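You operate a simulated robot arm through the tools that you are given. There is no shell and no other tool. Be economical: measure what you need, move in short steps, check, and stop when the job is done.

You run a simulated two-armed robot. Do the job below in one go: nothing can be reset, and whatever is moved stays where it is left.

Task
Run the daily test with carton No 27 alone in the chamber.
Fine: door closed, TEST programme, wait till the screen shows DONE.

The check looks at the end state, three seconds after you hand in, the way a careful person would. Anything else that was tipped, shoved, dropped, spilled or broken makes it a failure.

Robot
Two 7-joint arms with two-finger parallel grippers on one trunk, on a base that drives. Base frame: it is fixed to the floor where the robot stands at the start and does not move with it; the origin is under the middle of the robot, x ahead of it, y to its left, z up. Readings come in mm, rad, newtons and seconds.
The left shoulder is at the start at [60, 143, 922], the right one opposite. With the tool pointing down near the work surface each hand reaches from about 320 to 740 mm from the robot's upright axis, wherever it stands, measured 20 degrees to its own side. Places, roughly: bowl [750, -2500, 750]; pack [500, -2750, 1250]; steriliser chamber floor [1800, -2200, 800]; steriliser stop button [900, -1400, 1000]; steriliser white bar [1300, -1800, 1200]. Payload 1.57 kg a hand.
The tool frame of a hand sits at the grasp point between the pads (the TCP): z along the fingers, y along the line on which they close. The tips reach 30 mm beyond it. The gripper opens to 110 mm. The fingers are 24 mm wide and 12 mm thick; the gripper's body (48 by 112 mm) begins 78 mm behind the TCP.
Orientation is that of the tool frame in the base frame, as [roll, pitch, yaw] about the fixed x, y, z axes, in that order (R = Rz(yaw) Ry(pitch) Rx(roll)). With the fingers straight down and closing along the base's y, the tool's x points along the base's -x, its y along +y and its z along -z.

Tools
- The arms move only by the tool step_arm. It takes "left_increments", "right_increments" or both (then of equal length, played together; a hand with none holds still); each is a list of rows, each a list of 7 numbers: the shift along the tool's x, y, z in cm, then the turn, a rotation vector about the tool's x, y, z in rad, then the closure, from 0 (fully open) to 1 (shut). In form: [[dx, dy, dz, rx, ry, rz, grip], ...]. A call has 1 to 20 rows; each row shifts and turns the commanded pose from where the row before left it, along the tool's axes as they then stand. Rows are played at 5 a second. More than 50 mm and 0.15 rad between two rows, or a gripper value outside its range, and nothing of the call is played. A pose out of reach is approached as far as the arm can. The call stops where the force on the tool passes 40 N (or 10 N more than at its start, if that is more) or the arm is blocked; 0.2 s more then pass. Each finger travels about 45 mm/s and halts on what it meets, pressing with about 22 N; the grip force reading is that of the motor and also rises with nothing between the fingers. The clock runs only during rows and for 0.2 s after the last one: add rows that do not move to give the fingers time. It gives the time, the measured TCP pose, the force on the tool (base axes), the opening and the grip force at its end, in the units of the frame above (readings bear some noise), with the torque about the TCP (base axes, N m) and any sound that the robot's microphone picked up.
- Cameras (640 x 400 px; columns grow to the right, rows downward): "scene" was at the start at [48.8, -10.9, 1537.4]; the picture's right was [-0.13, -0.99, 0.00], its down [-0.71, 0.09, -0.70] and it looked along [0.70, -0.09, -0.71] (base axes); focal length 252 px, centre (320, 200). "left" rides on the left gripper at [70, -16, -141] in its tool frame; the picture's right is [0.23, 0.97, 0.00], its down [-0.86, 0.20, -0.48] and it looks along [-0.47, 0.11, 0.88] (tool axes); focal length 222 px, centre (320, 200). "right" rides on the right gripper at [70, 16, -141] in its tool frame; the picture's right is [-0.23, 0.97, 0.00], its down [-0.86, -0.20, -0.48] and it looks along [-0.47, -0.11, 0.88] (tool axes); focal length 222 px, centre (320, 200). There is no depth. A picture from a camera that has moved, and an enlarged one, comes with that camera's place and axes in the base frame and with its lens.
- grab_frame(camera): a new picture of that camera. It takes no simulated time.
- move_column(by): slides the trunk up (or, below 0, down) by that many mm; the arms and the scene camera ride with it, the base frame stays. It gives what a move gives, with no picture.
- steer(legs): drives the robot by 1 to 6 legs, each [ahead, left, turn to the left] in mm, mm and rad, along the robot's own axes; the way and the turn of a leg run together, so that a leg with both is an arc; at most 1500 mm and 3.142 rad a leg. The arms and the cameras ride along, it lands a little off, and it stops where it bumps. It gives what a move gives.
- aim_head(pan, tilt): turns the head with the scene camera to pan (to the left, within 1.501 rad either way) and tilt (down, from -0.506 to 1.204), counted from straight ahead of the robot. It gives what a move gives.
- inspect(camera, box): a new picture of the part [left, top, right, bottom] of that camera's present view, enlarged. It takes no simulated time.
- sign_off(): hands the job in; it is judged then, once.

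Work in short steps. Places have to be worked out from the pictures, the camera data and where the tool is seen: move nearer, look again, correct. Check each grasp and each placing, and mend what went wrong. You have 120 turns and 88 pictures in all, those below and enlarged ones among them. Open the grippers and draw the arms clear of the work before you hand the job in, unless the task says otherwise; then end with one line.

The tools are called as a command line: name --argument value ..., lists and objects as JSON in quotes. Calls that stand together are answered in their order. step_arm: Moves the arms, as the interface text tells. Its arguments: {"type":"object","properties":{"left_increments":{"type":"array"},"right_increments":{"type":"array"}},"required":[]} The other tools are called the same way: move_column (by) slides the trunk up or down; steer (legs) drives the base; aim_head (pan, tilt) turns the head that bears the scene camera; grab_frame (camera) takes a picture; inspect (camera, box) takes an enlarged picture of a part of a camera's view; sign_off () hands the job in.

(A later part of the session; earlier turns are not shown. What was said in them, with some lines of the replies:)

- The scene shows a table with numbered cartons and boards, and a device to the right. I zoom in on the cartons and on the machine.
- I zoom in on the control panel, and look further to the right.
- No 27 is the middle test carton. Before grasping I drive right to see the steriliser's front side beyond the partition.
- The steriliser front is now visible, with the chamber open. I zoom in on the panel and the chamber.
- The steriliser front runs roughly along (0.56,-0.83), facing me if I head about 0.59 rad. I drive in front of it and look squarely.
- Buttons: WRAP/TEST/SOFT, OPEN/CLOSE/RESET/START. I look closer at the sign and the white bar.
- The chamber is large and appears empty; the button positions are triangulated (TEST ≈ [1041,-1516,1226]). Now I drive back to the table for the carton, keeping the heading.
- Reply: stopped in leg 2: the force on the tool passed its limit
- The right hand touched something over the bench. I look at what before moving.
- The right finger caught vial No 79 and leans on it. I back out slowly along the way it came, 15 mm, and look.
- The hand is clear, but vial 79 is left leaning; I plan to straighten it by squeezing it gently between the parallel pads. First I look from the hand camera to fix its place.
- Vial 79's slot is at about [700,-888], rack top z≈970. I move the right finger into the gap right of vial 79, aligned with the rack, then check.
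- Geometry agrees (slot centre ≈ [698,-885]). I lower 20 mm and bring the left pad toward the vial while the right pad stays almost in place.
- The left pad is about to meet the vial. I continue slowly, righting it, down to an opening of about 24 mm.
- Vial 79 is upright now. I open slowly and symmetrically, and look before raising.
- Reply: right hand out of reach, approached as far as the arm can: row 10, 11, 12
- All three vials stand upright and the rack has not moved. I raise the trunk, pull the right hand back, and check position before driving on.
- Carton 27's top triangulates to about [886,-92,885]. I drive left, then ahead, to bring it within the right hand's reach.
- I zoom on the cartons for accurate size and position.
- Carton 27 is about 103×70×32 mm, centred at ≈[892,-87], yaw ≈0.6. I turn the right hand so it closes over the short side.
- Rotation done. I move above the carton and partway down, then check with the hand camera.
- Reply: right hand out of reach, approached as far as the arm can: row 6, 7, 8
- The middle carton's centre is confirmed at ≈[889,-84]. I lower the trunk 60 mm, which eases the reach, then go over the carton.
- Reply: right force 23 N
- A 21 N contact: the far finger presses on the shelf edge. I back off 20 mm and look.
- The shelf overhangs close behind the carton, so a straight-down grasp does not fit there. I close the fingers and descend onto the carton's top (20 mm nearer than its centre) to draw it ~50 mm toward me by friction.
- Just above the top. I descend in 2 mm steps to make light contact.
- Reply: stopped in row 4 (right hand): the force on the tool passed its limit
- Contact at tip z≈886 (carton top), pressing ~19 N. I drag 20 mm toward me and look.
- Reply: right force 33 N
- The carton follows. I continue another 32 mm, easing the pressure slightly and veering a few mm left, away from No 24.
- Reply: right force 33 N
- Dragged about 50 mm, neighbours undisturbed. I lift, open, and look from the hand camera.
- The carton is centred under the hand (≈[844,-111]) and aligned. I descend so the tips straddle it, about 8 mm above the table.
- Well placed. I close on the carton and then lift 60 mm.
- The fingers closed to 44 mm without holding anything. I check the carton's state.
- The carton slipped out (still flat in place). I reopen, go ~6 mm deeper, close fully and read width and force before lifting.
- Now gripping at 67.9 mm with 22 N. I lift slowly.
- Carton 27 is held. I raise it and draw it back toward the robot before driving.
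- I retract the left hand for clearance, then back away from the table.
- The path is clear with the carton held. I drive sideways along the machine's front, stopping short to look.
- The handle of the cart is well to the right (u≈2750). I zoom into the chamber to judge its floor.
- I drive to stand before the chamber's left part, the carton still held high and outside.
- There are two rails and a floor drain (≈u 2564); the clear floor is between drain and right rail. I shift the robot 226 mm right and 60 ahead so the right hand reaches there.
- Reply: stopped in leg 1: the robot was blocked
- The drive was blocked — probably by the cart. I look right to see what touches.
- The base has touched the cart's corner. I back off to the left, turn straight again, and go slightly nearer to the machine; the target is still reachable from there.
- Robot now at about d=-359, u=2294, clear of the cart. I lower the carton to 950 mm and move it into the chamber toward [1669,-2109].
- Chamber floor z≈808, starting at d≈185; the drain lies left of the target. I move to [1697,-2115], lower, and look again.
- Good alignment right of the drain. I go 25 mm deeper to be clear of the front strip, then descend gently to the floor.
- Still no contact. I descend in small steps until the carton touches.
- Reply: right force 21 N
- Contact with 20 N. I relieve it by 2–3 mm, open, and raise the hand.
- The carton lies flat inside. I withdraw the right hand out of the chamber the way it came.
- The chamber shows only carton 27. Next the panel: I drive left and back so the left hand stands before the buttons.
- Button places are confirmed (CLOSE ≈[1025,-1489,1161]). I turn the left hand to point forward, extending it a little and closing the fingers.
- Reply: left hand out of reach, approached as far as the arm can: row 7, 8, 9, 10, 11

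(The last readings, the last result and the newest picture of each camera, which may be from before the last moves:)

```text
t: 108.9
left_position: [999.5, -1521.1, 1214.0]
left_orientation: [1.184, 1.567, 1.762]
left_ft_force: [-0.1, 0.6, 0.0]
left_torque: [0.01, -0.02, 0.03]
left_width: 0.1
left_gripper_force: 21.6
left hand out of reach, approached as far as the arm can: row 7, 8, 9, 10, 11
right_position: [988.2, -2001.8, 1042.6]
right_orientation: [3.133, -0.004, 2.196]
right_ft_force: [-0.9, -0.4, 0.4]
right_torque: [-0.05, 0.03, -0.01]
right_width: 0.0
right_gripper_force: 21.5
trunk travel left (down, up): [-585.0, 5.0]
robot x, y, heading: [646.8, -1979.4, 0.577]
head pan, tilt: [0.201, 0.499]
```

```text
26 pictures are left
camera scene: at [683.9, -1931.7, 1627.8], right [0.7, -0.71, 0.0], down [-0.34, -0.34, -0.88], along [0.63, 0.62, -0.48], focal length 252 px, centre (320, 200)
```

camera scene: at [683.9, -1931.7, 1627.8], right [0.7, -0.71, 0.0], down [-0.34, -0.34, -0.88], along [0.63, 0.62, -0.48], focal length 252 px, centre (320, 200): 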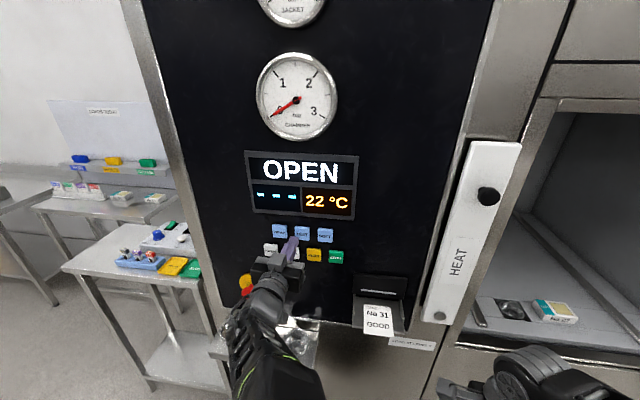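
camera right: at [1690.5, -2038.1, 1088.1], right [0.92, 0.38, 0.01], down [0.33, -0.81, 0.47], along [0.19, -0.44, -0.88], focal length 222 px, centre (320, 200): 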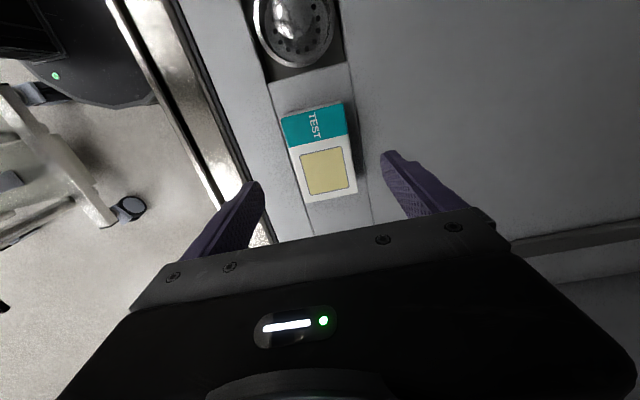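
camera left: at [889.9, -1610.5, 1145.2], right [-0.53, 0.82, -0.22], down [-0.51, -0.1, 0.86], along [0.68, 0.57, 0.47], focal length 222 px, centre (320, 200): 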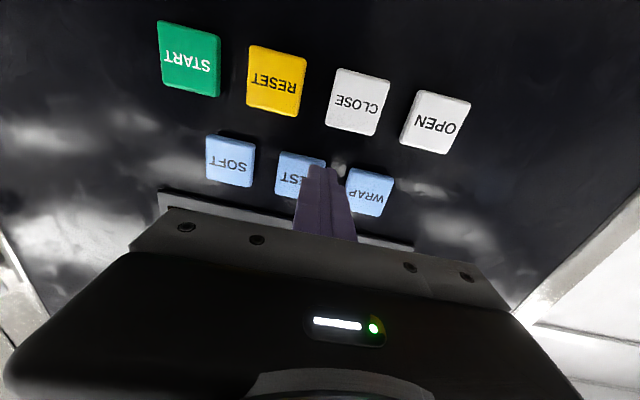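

The hand points forward, tips ~10 mm from the panel near TEST/WRAP. I back off 25 mm and shift down to CLOSE, then check the reading.

step_arm --left_increments '[[0, 0, -1.5, 0, 0, 0, 1], [0, 0, -1, 0, 0, 0, 1], [2.5, 0.5, 0, 0, 0, 0, 1], [2.5, 0.5, 0, 0, 0, 0, 1], [0, 0, 0, 0, 0, 0, 1]]'

grab_frame --camera "left"

```text
t: 110.0
left_position: [1006.8, -1509.6, 1184.9]
left_orientation: [-0.058, 1.534, 0.512]
left_ft_force: [-3.7, -5.1, 12.0]
left_torque: [0.15, -0.28, -0.11]
left_width: 0.1
left_gripper_force: 21.1
left hand out of reach, approached as far as the arm can: row 1, 2, 3, 4
right_position: [987.8, -2002.3, 1044.0]
right_orientation: [3.134, -0.003, 2.195]
right_ft_force: [0.2, -0.5, 0.1]
right_torque: [-0.05, 0.03, -0.01]
right_width: 0.0
right_gripper_force: 21.0
trunk travel left (down, up): [-585.0, 5.0]
robot x, y, heading: [642.9, -1977.3, 0.576]
head pan, tilt: [0.201, 0.499]
heard: click
stopped in row 5 (left hand): the force on the tool passed its limit (the readings are from after the stop); the commanded pose is now the measured one
```

```text
25 pictures are left
camera left: at [899.6, -1596.8, 1111.4], right [-0.52, 0.82, -0.23], down [-0.54, -0.11, 0.84], along [0.67, 0.56, 0.5], focal length 222 px, centre (320, 200)
```

left: 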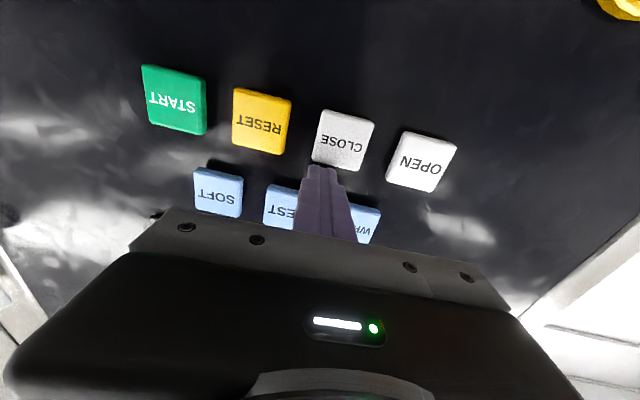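

A click was heard. I check the screen and door.

grab_frame --camera "scene"

```text
24 pictures are left
camera scene: at [684.5, -1931.6, 1627.8], right [0.7, -0.71, 0.0], down [-0.34, -0.34, -0.88], along [0.63, 0.62, -0.48], focal length 252 px, centre (320, 200)
```

scene: 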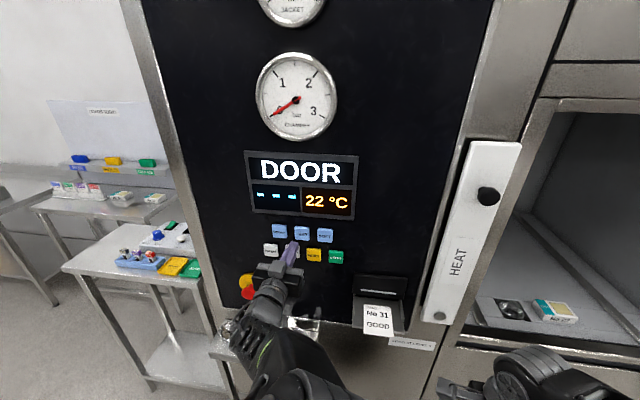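

The screen says DOOR: CLOSE has been pressed. I back the robot 90 mm to free the hand and let the door run.

steer --legs '[[-90, 0, 0]]'

grab_frame --camera "scene"

```text
t: 111.0
left_position: [931.6, -1555.9, 1184.5]
left_orientation: [-0.033, 1.541, 0.541]
left_ft_force: [-0.6, -0.9, 0.6]
left_torque: [-0.01, 0.07, -0.01]
left_width: 0.1
left_gripper_force: 21.2
right_position: [913.1, -2049.6, 1043.5]
right_orientation: [3.132, -0.003, 2.197]
right_ft_force: [-0.9, -0.7, 0.3]
right_torque: [0.03, -0.03, -0.02]
right_width: 0.0
right_gripper_force: 21.5
trunk travel left (down, up): [-585.0, 5.0]
robot x, y, heading: [575.1, -2027.1, 0.579]
head pan, tilt: [0.201, 0.499]
```

```text
23 pictures are left
camera scene: at [609.4, -1980.7, 1627.9], right [0.7, -0.71, 0.0], down [-0.34, -0.34, -0.88], along [0.63, 0.62, -0.48], focal length 252 px, centre (320, 200)
```

scene: 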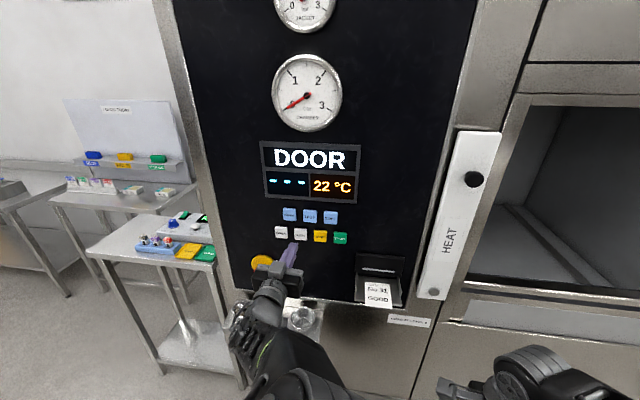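

The door panel is rising from below. Meanwhile I line up the left hand before TEST.

step_arm --left_increments '[[-2, -1.3, 0, 0, 0, 0, 1], [-2.1, -1.4, 0, 0, 0, 0, 1], [0, 0, 2, 0, 0, 0, 1], [0, 0, 2, 0, 0, 0, 1], [0, 0, 1.5, 0, 0, 0, 1], [0, 0, 0, 0, 0, 0, 1], [0, 0, 0, 0, 0, 0, 1], [0, 0, 0, 0, 0, 0, 1], [0, 0, 0, 0, 0, 0, 1], [0, 0, 0, 0, 0, 0, 1]]'

grab_frame --camera "left"

grab_frame --camera "scene"

```text
t: 113.2
left_position: [992.4, -1548.4, 1224.1]
left_orientation: [-0.034, 1.545, 0.538]
left_ft_force: [-0.1, 0.5, -0.3]
left_torque: [0.01, 0.02, 0.01]
left_width: 0.0
left_gripper_force: 21.3
right_position: [915.3, -2049.0, 1042.0]
right_orientation: [3.135, -0.004, 2.195]
right_ft_force: [0.7, 0.0, -0.2]
right_torque: [0.0, 0.02, -0.02]
right_width: 0.0
right_gripper_force: 21.5
trunk travel left (down, up): [-585.0, 5.0]
robot x, y, heading: [570.9, -2025.8, 0.582]
head pan, tilt: [0.201, 0.499]
```

```text
22 pictures are left
camera left: at [885.0, -1637.2, 1151.9], right [-0.52, 0.82, -0.23], down [-0.53, -0.1, 0.84], along [0.67, 0.56, 0.49], focal length 222 px, centre (320, 200)
```

left: 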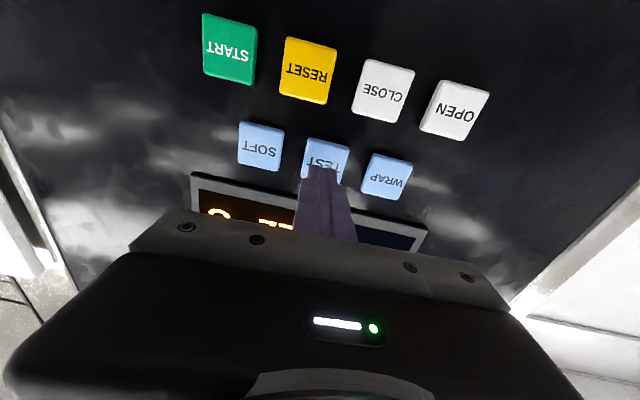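

```text
21 pictures are left
camera scene: at [611.1, -1979.6, 1627.8], right [0.7, -0.71, 0.0], down [-0.34, -0.34, -0.88], along [0.62, 0.62, -0.48], focal length 252 px, centre (320, 200)
```

scene: 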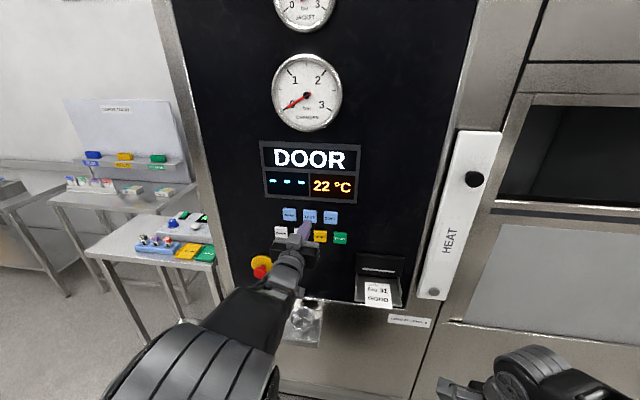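

The tip is lined up with TEST. I wait for the door to finish.

step_arm --left_increments '[[0, 0, 0, 0, 0, 0, 1], [0, 0, 0, 0, 0, 0, 1], [0, 0, 0, 0, 0, 0, 1], [0, 0, 0, 0, 0, 0, 1], [0, 0, 0, 0, 0, 0, 1], [0, 0, 0, 0, 0, 0, 1], [0, 0, 0, 0, 0, 0, 1], [0, 0, 0, 0, 0, 0, 1], [0, 0, 0, 0, 0, 0, 1], [0, 0, 0, 0, 0, 0, 1], [0, 0, 0, 0, 0, 0, 1], [0, 0, 0, 0, 0, 0, 1], [0, 0, 0, 0, 0, 0, 1], [0, 0, 0, 0, 0, 0, 1], [0, 0, 0, 0, 0, 0, 1], [0, 0, 0, 0, 0, 0, 1], [0, 0, 0, 0, 0, 0, 1], [0, 0, 0, 0, 0, 0, 1]]'

grab_frame --camera "scene"

```text
t: 117.0
left_position: [992.4, -1549.3, 1224.9]
left_orientation: [-0.036, 1.545, 0.54]
left_ft_force: [0.2, -0.6, 0.1]
left_torque: [0.02, 0.01, 0.02]
left_width: 0.2
left_gripper_force: 21.9
right_position: [914.9, -2048.8, 1043.4]
right_orientation: [3.133, -0.004, 2.194]
right_ft_force: [-0.4, -0.3, -0.2]
right_torque: [-0.02, 0.0, -0.03]
right_width: 0.2
right_gripper_force: 21.2
trunk travel left (down, up): [-585.0, 5.0]
robot x, y, heading: [574.5, -2021.7, 0.576]
head pan, tilt: [0.201, 0.499]
```

```text
20 pictures are left
camera scene: at [611.1, -1979.5, 1627.8], right [0.7, -0.71, 0.0], down [-0.34, -0.34, -0.88], along [0.62, 0.62, -0.48], focal length 252 px, centre (320, 200)
```

scene: 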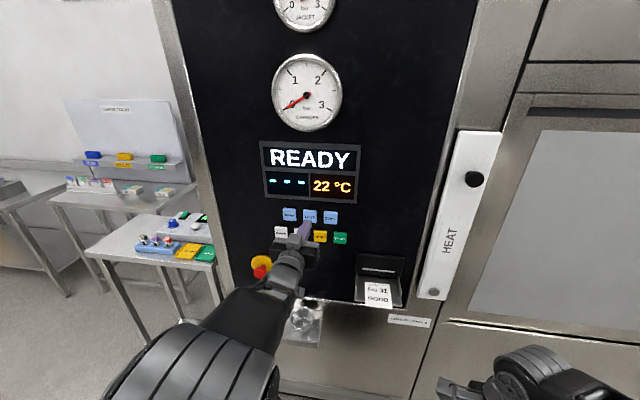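

READY, door up. I press TEST with small forward steps, then pull back.

step_arm --left_increments '[[0, 0, 1, 0, 0, 0, 1], [0, 0, 1, 0, 0, 0, 1], [0, 0, 0.5, 0, 0, 0, 1], [0, 0, 0.5, 0, 0, 0, 1], [0, 0, 0.3, 0, 0, 0, 1], [0, 0, 0.3, 0, 0, 0, 1], [0, 0, 0.3, 0, 0, 0, 1]]'

inspect --camera "scene" --box '[240, 130, 380, 280]'

```text
t: 118.6
left_position: [1022.2, -1529.6, 1225.5]
left_orientation: [-0.038, 1.544, 0.536]
left_ft_force: [-17.0, -12.7, -4.6]
left_torque: [-0.17, 0.32, 0.04]
left_width: 0.0
left_gripper_force: 21.5
right_position: [912.2, -2050.2, 1042.8]
right_orientation: [3.13, -0.003, 2.196]
right_ft_force: [0.4, 0.2, 0.1]
right_torque: [0.01, 0.05, 0.03]
right_width: 0.1
right_gripper_force: 21.3
trunk travel left (down, up): [-585.0, 5.0]
robot x, y, heading: [568.8, -2028.3, 0.578]
head pan, tilt: [0.201, 0.499]
heard: click
```

```text
2.67 times, centred on (310, 205) of scene
camera zoom: at [608.0, -1981.8, 1627.9], right [0.7, -0.71, 0.0], down [-0.34, -0.34, -0.88], along [0.63, 0.62, -0.48], focal length 671 px, centre (347, 187)
```

zoom: 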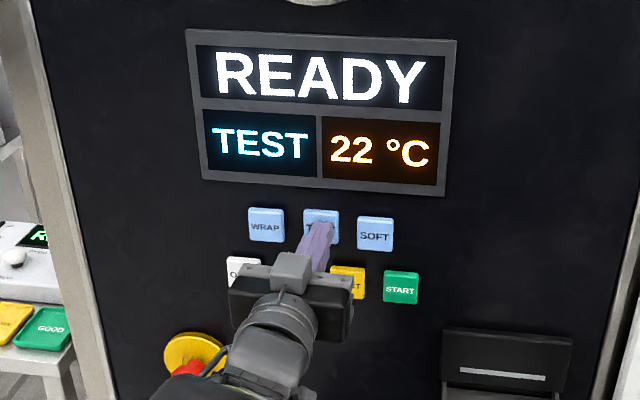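

TEST is selected. I back off and move to START (92 mm right, 64 mm down).

step_arm --left_increments '[[0, 0, -2, 0, 0, 0, 1], [0, 0, -2, 0, 0, 0, 1], [2.1, -3.1, 0, 0, 0, 0, 1], [2.1, -3.1, 0, 0, 0, 0, 1], [2.2, -3, 0, 0, 0, 0, 1], [0, 0, 0, 0, 0, 0, 1]]'

grab_frame --camera "left"

```text
t: 120.0
left_position: [1042.9, -1627.3, 1161.0]
left_orientation: [-0.082, 1.543, 0.496]
left_ft_force: [-0.3, 0.2, 0.2]
left_torque: [0.02, 0.0, -0.02]
left_width: 0.0
left_gripper_force: 21.3
right_position: [914.6, -2048.3, 1044.1]
right_orientation: [3.134, -0.001, 2.197]
right_ft_force: [0.1, -0.1, 0.5]
right_torque: [-0.01, 0.0, 0.02]
right_width: 0.1
right_gripper_force: 21.3
trunk travel left (down, up): [-585.0, 5.0]
robot x, y, heading: [569.5, -2027.7, 0.576]
head pan, tilt: [0.201, 0.499]
```

```text
18 pictures are left
camera left: at [935.3, -1716.1, 1088.8], right [-0.52, 0.82, -0.23], down [-0.53, -0.1, 0.84], along [0.67, 0.56, 0.49], focal length 222 px, centre (320, 200)
```

left: 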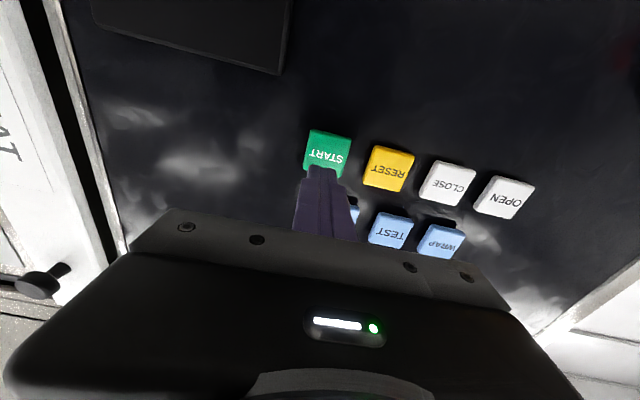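

Aligned with START. I press it.

step_arm --left_increments '[[0, 0, 1, 0, 0, 0, 1], [0, 0, 1, 0, 0, 0, 1], [0, 0, 0.5, 0, 0, 0, 1], [0, 0, 0.5, 0, 0, 0, 1], [0, 0, 0.3, 0, 0, 0, 1], [0, 0, 0.3, 0, 0, 0, 1], [0, 0, 0.3, 0, 0, 0, 1]]'

inspect --camera "scene" --box '[240, 130, 380, 280]'

```text
t: 121.6
left_position: [1074.4, -1605.5, 1162.4]
left_orientation: [-0.031, 1.544, 0.544]
left_ft_force: [-3.0, -1.6, 0.7]
left_torque: [0.01, 0.02, 0.06]
left_width: 0.0
left_gripper_force: 21.4
right_position: [914.6, -2048.8, 1045.1]
right_orientation: [3.133, -0.002, 2.195]
right_ft_force: [-0.3, 0.5, -0.1]
right_torque: [0.0, -0.02, 0.04]
right_width: 0.0
right_gripper_force: 21.2
trunk travel left (down, up): [-585.0, 5.0]
robot x, y, heading: [570.3, -2024.5, 0.575]
head pan, tilt: [0.201, 0.499]
heard: click
```

```text
2.67 times, centred on (310, 205) of scene
camera zoom: at [610.5, -1979.8, 1627.8], right [0.7, -0.71, 0.0], down [-0.34, -0.34, -0.88], along [0.62, 0.62, -0.48], focal length 671 px, centre (347, 187)
```

zoom: 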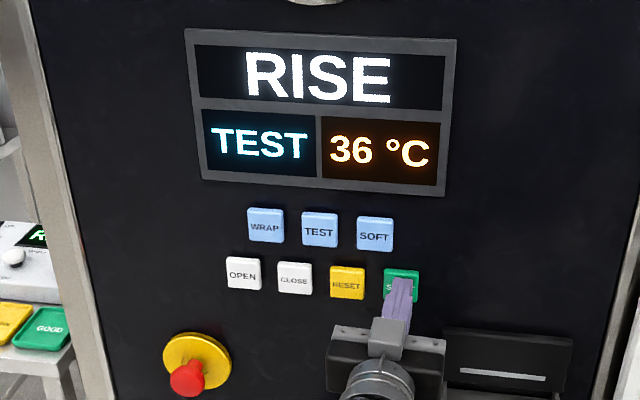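

The TEST cycle runs (RISE). I pull the hand back and wait.

step_arm --left_increments '[[0, 0, -2, 0, 0, 0, 1], [0, 0, -3, 0, 0, 0, 1], [0, 0, 0, 0, 0, 0, 1], [0, 0, 0, 0, 0, 0, 1], [0, 0, 0, 0, 0, 0, 1], [0, 0, 0, 0, 0, 0, 1], [0, 0, 0, 0, 0, 0, 1], [0, 0, 0, 0, 0, 0, 1], [0, 0, 0, 0, 0, 0, 1], [0, 0, 0, 0, 0, 0, 1], [0, 0, 0, 0, 0, 0, 1], [0, 0, 0, 0, 0, 0, 1], [0, 0, 0, 0, 0, 0, 1], [0, 0, 0, 0, 0, 0, 1], [0, 0, 0, 0, 0, 0, 1], [0, 0, 0, 0, 0, 0, 1], [0, 0, 0, 0, 0, 0, 1], [0, 0, 0, 0, 0, 0, 1], [0, 0, 0, 0, 0, 0, 1], [0, 0, 0, 0, 0, 0, 1]]'

steer --legs '[[-150, 0, 0]]'

grab_frame --camera "scene"

```text
t: 125.8
left_position: [1031.6, -1632.1, 1163.1]
left_orientation: [-0.038, 1.542, 0.539]
left_ft_force: [-0.4, -0.1, 0.6]
left_torque: [-0.01, 0.0, -0.02]
left_width: 0.2
left_gripper_force: 21.1
right_position: [915.3, -2049.2, 1044.0]
right_orientation: [3.13, -0.005, 2.196]
right_ft_force: [-1.0, 0.5, -0.2]
right_torque: [0.02, -0.02, -0.05]
right_width: 0.0
right_gripper_force: 21.7
trunk travel left (down, up): [-585.0, 5.0]
robot x, y, heading: [572.1, -2027.9, 0.577]
head pan, tilt: [0.201, 0.499]
```

```text
t: 127.2
left_position: [904.3, -1715.5, 1163.9]
left_orientation: [-0.038, 1.541, 0.54]
left_ft_force: [-0.7, -0.5, -0.5]
left_torque: [-0.06, 0.01, -0.01]
left_width: 0.0
left_gripper_force: 21.2
right_position: [787.2, -2132.0, 1044.2]
right_orientation: [3.13, -0.003, 2.198]
right_ft_force: [-0.1, -0.4, -0.5]
right_torque: [0.03, -0.02, 0.03]
right_width: 0.0
right_gripper_force: 21.3
trunk travel left (down, up): [-585.0, 5.0]
robot x, y, heading: [450.2, -2110.1, 0.577]
head pan, tilt: [0.201, 0.499]
```

```text
16 pictures are left
camera scene: at [483.3, -2063.0, 1627.9], right [0.7, -0.71, 0.0], down [-0.34, -0.34, -0.88], along [0.62, 0.62, -0.48], focal length 252 px, centre (320, 200)
```

scene: 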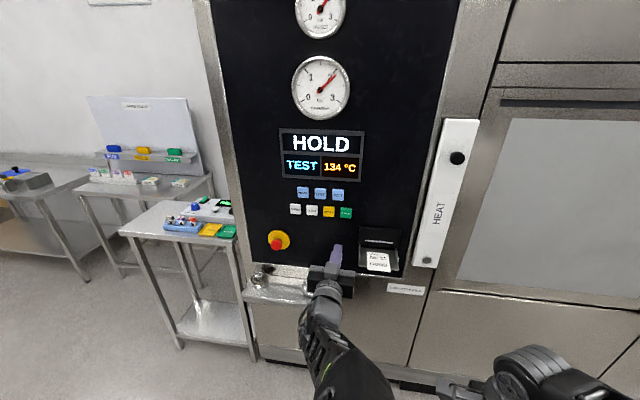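

HOLD at 134 °C. I open both grippers and keep waiting.

step_arm --left_increments '[[0, 0, 0, 0, 0, 0, 0.5], [0, 0, 0, 0, 0, 0, 0], [0, 0, 0, 0, 0, 0, 0], [0, 0, 0, 0, 0, 0, 0], [0, 0, 0, 0, 0, 0, 0], [0, 0, 0, 0, 0, 0, 0], [0, 0, 0, 0, 0, 0, 0], [0, 0, 0, 0, 0, 0, 0], [0, 0, 0, 0, 0, 0, 0], [0, 0, 0, 0, 0, 0, 0], [0, 0, 0, 0, 0, 0, 0], [0, 0, 0, 0, 0, 0, 0], [0, 0, 0, 0, 0, 0, 0], [0, 0, 0, 0, 0, 0, 0], [0, 0, 0, 0, 0, 0, 0], [0, 0, 0, 0, 0, 0, 0], [0, 0, 0, 0, 0, 0, 0], [0, 0, 0, 0, 0, 0, 0], [0, 0, 0, 0, 0, 0, 0], [0, 0, 0, 0, 0, 0, 0]]' --right_increments '[[0, 0, 0, 0, 0, 0, 0.5], [0, 0, 0, 0, 0, 0, 0], [0, 0, 0, 0, 0, 0, 0], [0, 0, 0, 0, 0, 0, 0], [0, 0, 0, 0, 0, 0, 0], [0, 0, 0, 0, 0, 0, 0], [0, 0, 0, 0, 0, 0, 0], [0, 0, 0, 0, 0, 0, 0], [0, 0, 0, 0, 0, 0, 0], [0, 0, 0, 0, 0, 0, 0], [0, 0, 0, 0, 0, 0, 0], [0, 0, 0, 0, 0, 0, 0], [0, 0, 0, 0, 0, 0, 0], [0, 0, 0, 0, 0, 0, 0], [0, 0, 0, 0, 0, 0, 0], [0, 0, 0, 0, 0, 0, 0], [0, 0, 0, 0, 0, 0, 0], [0, 0, 0, 0, 0, 0, 0], [0, 0, 0, 0, 0, 0, 0], [0, 0, 0, 0, 0, 0, 0]]'

grab_frame --camera "scene"

```text
t: 131.4
left_position: [903.7, -1714.2, 1162.9]
left_orientation: [-0.04, 1.543, 0.536]
left_ft_force: [0.4, -0.5, -0.7]
left_torque: [-0.06, -0.01, 0.03]
left_width: 109.8
left_gripper_force: 0.0
right_position: [788.5, -2131.3, 1043.1]
right_orientation: [3.132, -0.003, 2.198]
right_ft_force: [-0.1, 0.0, 0.2]
right_torque: [0.02, 0.01, 0.0]
right_width: 110.0
right_gripper_force: 0.0
trunk travel left (down, up): [-585.0, 5.0]
robot x, y, heading: [444.6, -2107.4, 0.579]
head pan, tilt: [0.201, 0.499]
```

```text
15 pictures are left
camera scene: at [484.9, -2062.0, 1627.8], right [0.7, -0.71, 0.0], down [-0.34, -0.34, -0.88], along [0.62, 0.62, -0.48], focal length 252 px, centre (320, 200)
```

scene: 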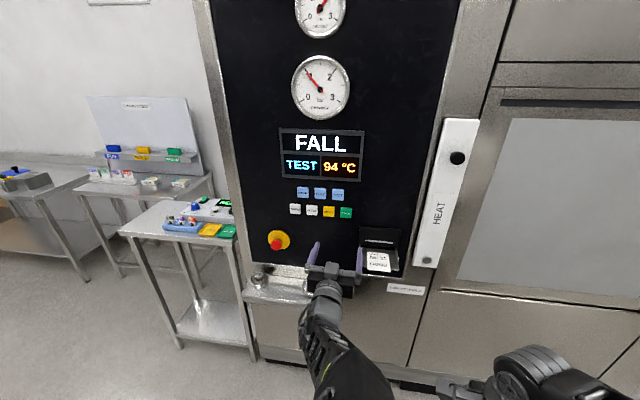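

The cycle is in FALL; I wait a little more and glance at the cart afterwards.

step_arm --left_increments '[[0, 0, 0, 0, 0, 0, 0], [0, 0, 0, 0, 0, 0, 0], [0, 0, 0, 0, 0, 0, 0], [0, 0, 0, 0, 0, 0, 0], [0, 0, 0, 0, 0, 0, 0], [0, 0, 0, 0, 0, 0, 0], [0, 0, 0, 0, 0, 0, 0], [0, 0, 0, 0, 0, 0, 0], [0, 0, 0, 0, 0, 0, 0], [0, 0, 0, 0, 0, 0, 0], [0, 0, 0, 0, 0, 0, 0], [0, 0, 0, 0, 0, 0, 0], [0, 0, 0, 0, 0, 0, 0], [0, 0, 0, 0, 0, 0, 0], [0, 0, 0, 0, 0, 0, 0], [0, 0, 0, 0, 0, 0, 0], [0, 0, 0, 0, 0, 0, 0], [0, 0, 0, 0, 0, 0, 0], [0, 0, 0, 0, 0, 0, 0], [0, 0, 0, 0, 0, 0, 0]]'

inspect --camera "scene" --box '[260, 110, 420, 290]'

aim_head --pan -1.2 --tilt 0.6

grab_frame --camera "scene"

```text
t: 135.6
left_position: [903.7, -1713.5, 1163.4]
left_orientation: [-0.041, 1.542, 0.534]
left_ft_force: [-0.6, -0.1, 0.2]
left_torque: [0.0, -0.01, 0.03]
left_width: 110.0
left_gripper_force: 0.1
right_position: [788.0, -2130.3, 1042.7]
right_orientation: [3.131, -0.003, 2.196]
right_ft_force: [0.0, 0.0, -1.3]
right_torque: [0.02, 0.02, 0.03]
right_width: 110.4
right_gripper_force: 0.1
trunk travel left (down, up): [-585.0, 5.0]
robot x, y, heading: [447.5, -2109.8, 0.58]
head pan, tilt: [0.201, 0.499]
```

```text
2.22 times, centred on (340, 200) of scene
camera zoom: at [484.9, -2062.0, 1627.8], right [0.7, -0.71, 0.0], down [-0.34, -0.34, -0.88], along [0.62, 0.62, -0.48], focal length 559 px, centre (276, 200)
```

zoom: 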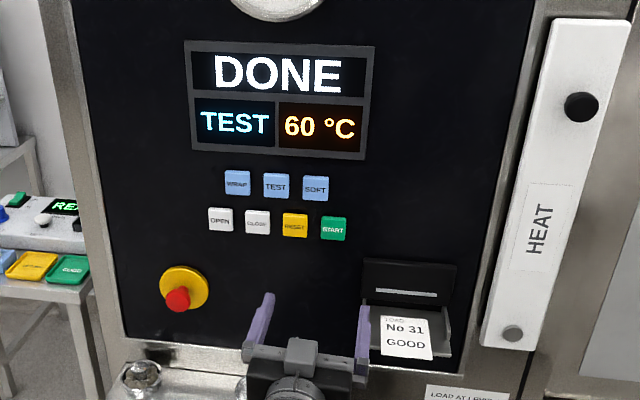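

```text
t: 137.2
left_position: [905.5, -1714.0, 1162.6]
left_orientation: [-0.04, 1.543, 0.537]
left_ft_force: [0.4, 0.0, 0.2]
left_torque: [0.01, -0.01, -0.01]
left_width: 110.2
left_gripper_force: 0.1
right_position: [788.8, -2131.3, 1043.4]
right_orientation: [3.133, -0.002, 2.198]
right_ft_force: [0.1, -0.3, -0.2]
right_torque: [0.02, 0.01, 0.0]
right_width: 110.0
right_gripper_force: 0.1
trunk travel left (down, up): [-585.0, 5.0]
robot x, y, heading: [447.3, -2109.5, 0.581]
head pan, tilt: [-1.201, 0.6]
```

```text
13 pictures are left
camera scene: at [492.2, -2177.4, 1618.7], right [-0.58, -0.81, 0.0], down [-0.46, 0.33, -0.83], along [0.67, -0.48, -0.56], focal length 252 px, centre (320, 200)
```

scene: 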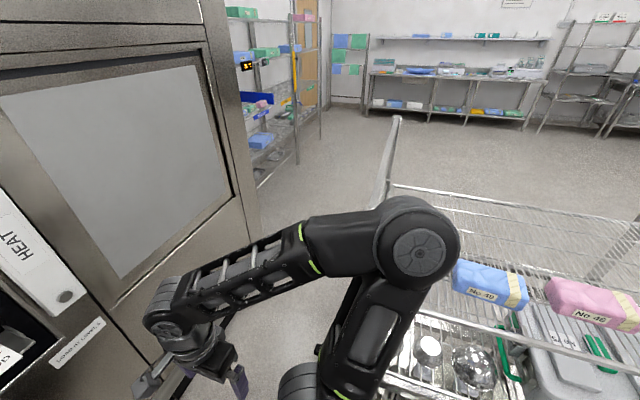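

DONE is shown with the door closed. I check the cart contents closely for anything disturbed by the bump.

inspect --camera "scene" --box '[370, 180, 640, 400]'

steer --legs '[[0, 350, 0]]'

aim_head --pan -1.4 --tilt 0.6

grab_frame --camera "scene"

```text
1.82 times, centred on (505, 290) of scene
camera zoom: at [492.2, -2177.4, 1618.7], right [-0.58, -0.81, 0.0], down [-0.46, 0.33, -0.83], along [0.67, -0.48, -0.56], focal length 458 px, centre (-16, 36)
```

zoom: 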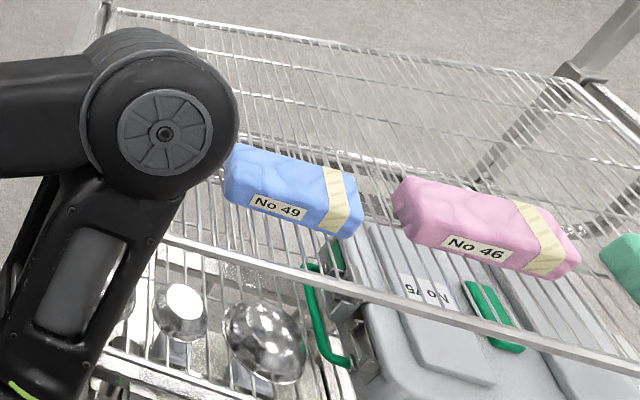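

```text
t: 139.4
left_position: [717.9, -1429.1, 1163.3]
left_orientation: [-0.069, 1.542, 0.506]
left_ft_force: [0.0, 0.5, -0.6]
left_torque: [0.01, -0.02, 0.01]
left_width: 110.2
left_gripper_force: 0.1
right_position: [601.3, -1844.2, 1043.4]
right_orientation: [3.133, -0.001, 2.195]
right_ft_force: [0.7, 0.4, 0.0]
right_torque: [-0.04, 0.0, 0.0]
right_width: 109.8
right_gripper_force: 0.0
trunk travel left (down, up): [-585.0, 5.0]
robot x, y, heading: [258.4, -1823.5, 0.58]
head pan, tilt: [-1.201, 0.6]
```

```text
t: 140.1
left_position: [718.5, -1428.8, 1163.3]
left_orientation: [-0.041, 1.542, 0.532]
left_ft_force: [-0.5, 0.2, -0.9]
left_torque: [-0.03, 0.0, 0.03]
left_width: 110.4
left_gripper_force: 0.2
right_position: [601.4, -1845.4, 1043.5]
right_orientation: [3.134, -0.005, 2.194]
right_ft_force: [-0.4, 0.4, 0.6]
right_torque: [0.03, 0.0, 0.03]
right_width: 110.2
right_gripper_force: 0.1
trunk travel left (down, up): [-585.0, 5.0]
robot x, y, heading: [261.4, -1820.2, 0.577]
head pan, tilt: [-1.4, 0.6]
```

```text
11 pictures are left
camera scene: at [293.6, -1904.8, 1618.7], right [-0.73, -0.68, 0.0], down [-0.38, 0.41, -0.83], along [0.56, -0.6, -0.57], focal length 252 px, centre (320, 200)
```

scene: 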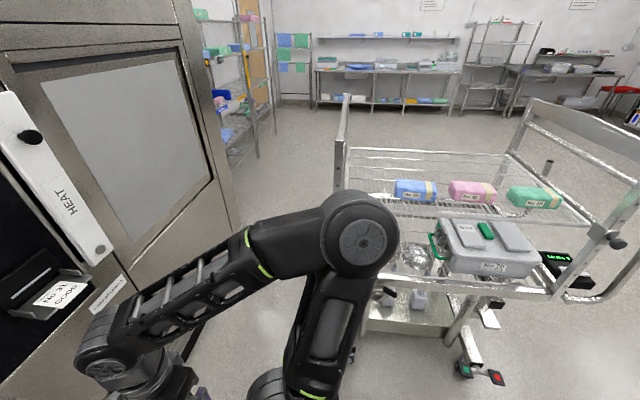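

The cart and its load stand as before, the vials are upright, the screen reads DONE for TEST with the door closed, and both grippers are open and clear. I hand in.

sign_off

```text
The job is handed in.
```

The TEST programme ran to DONE with carton No 27 alone in the chamber and the door closed. Along the way the right hand knocked vial No 79, which I stood upright again in its rack, and the base bumped the cart, with no sign of movement in the later pictures.
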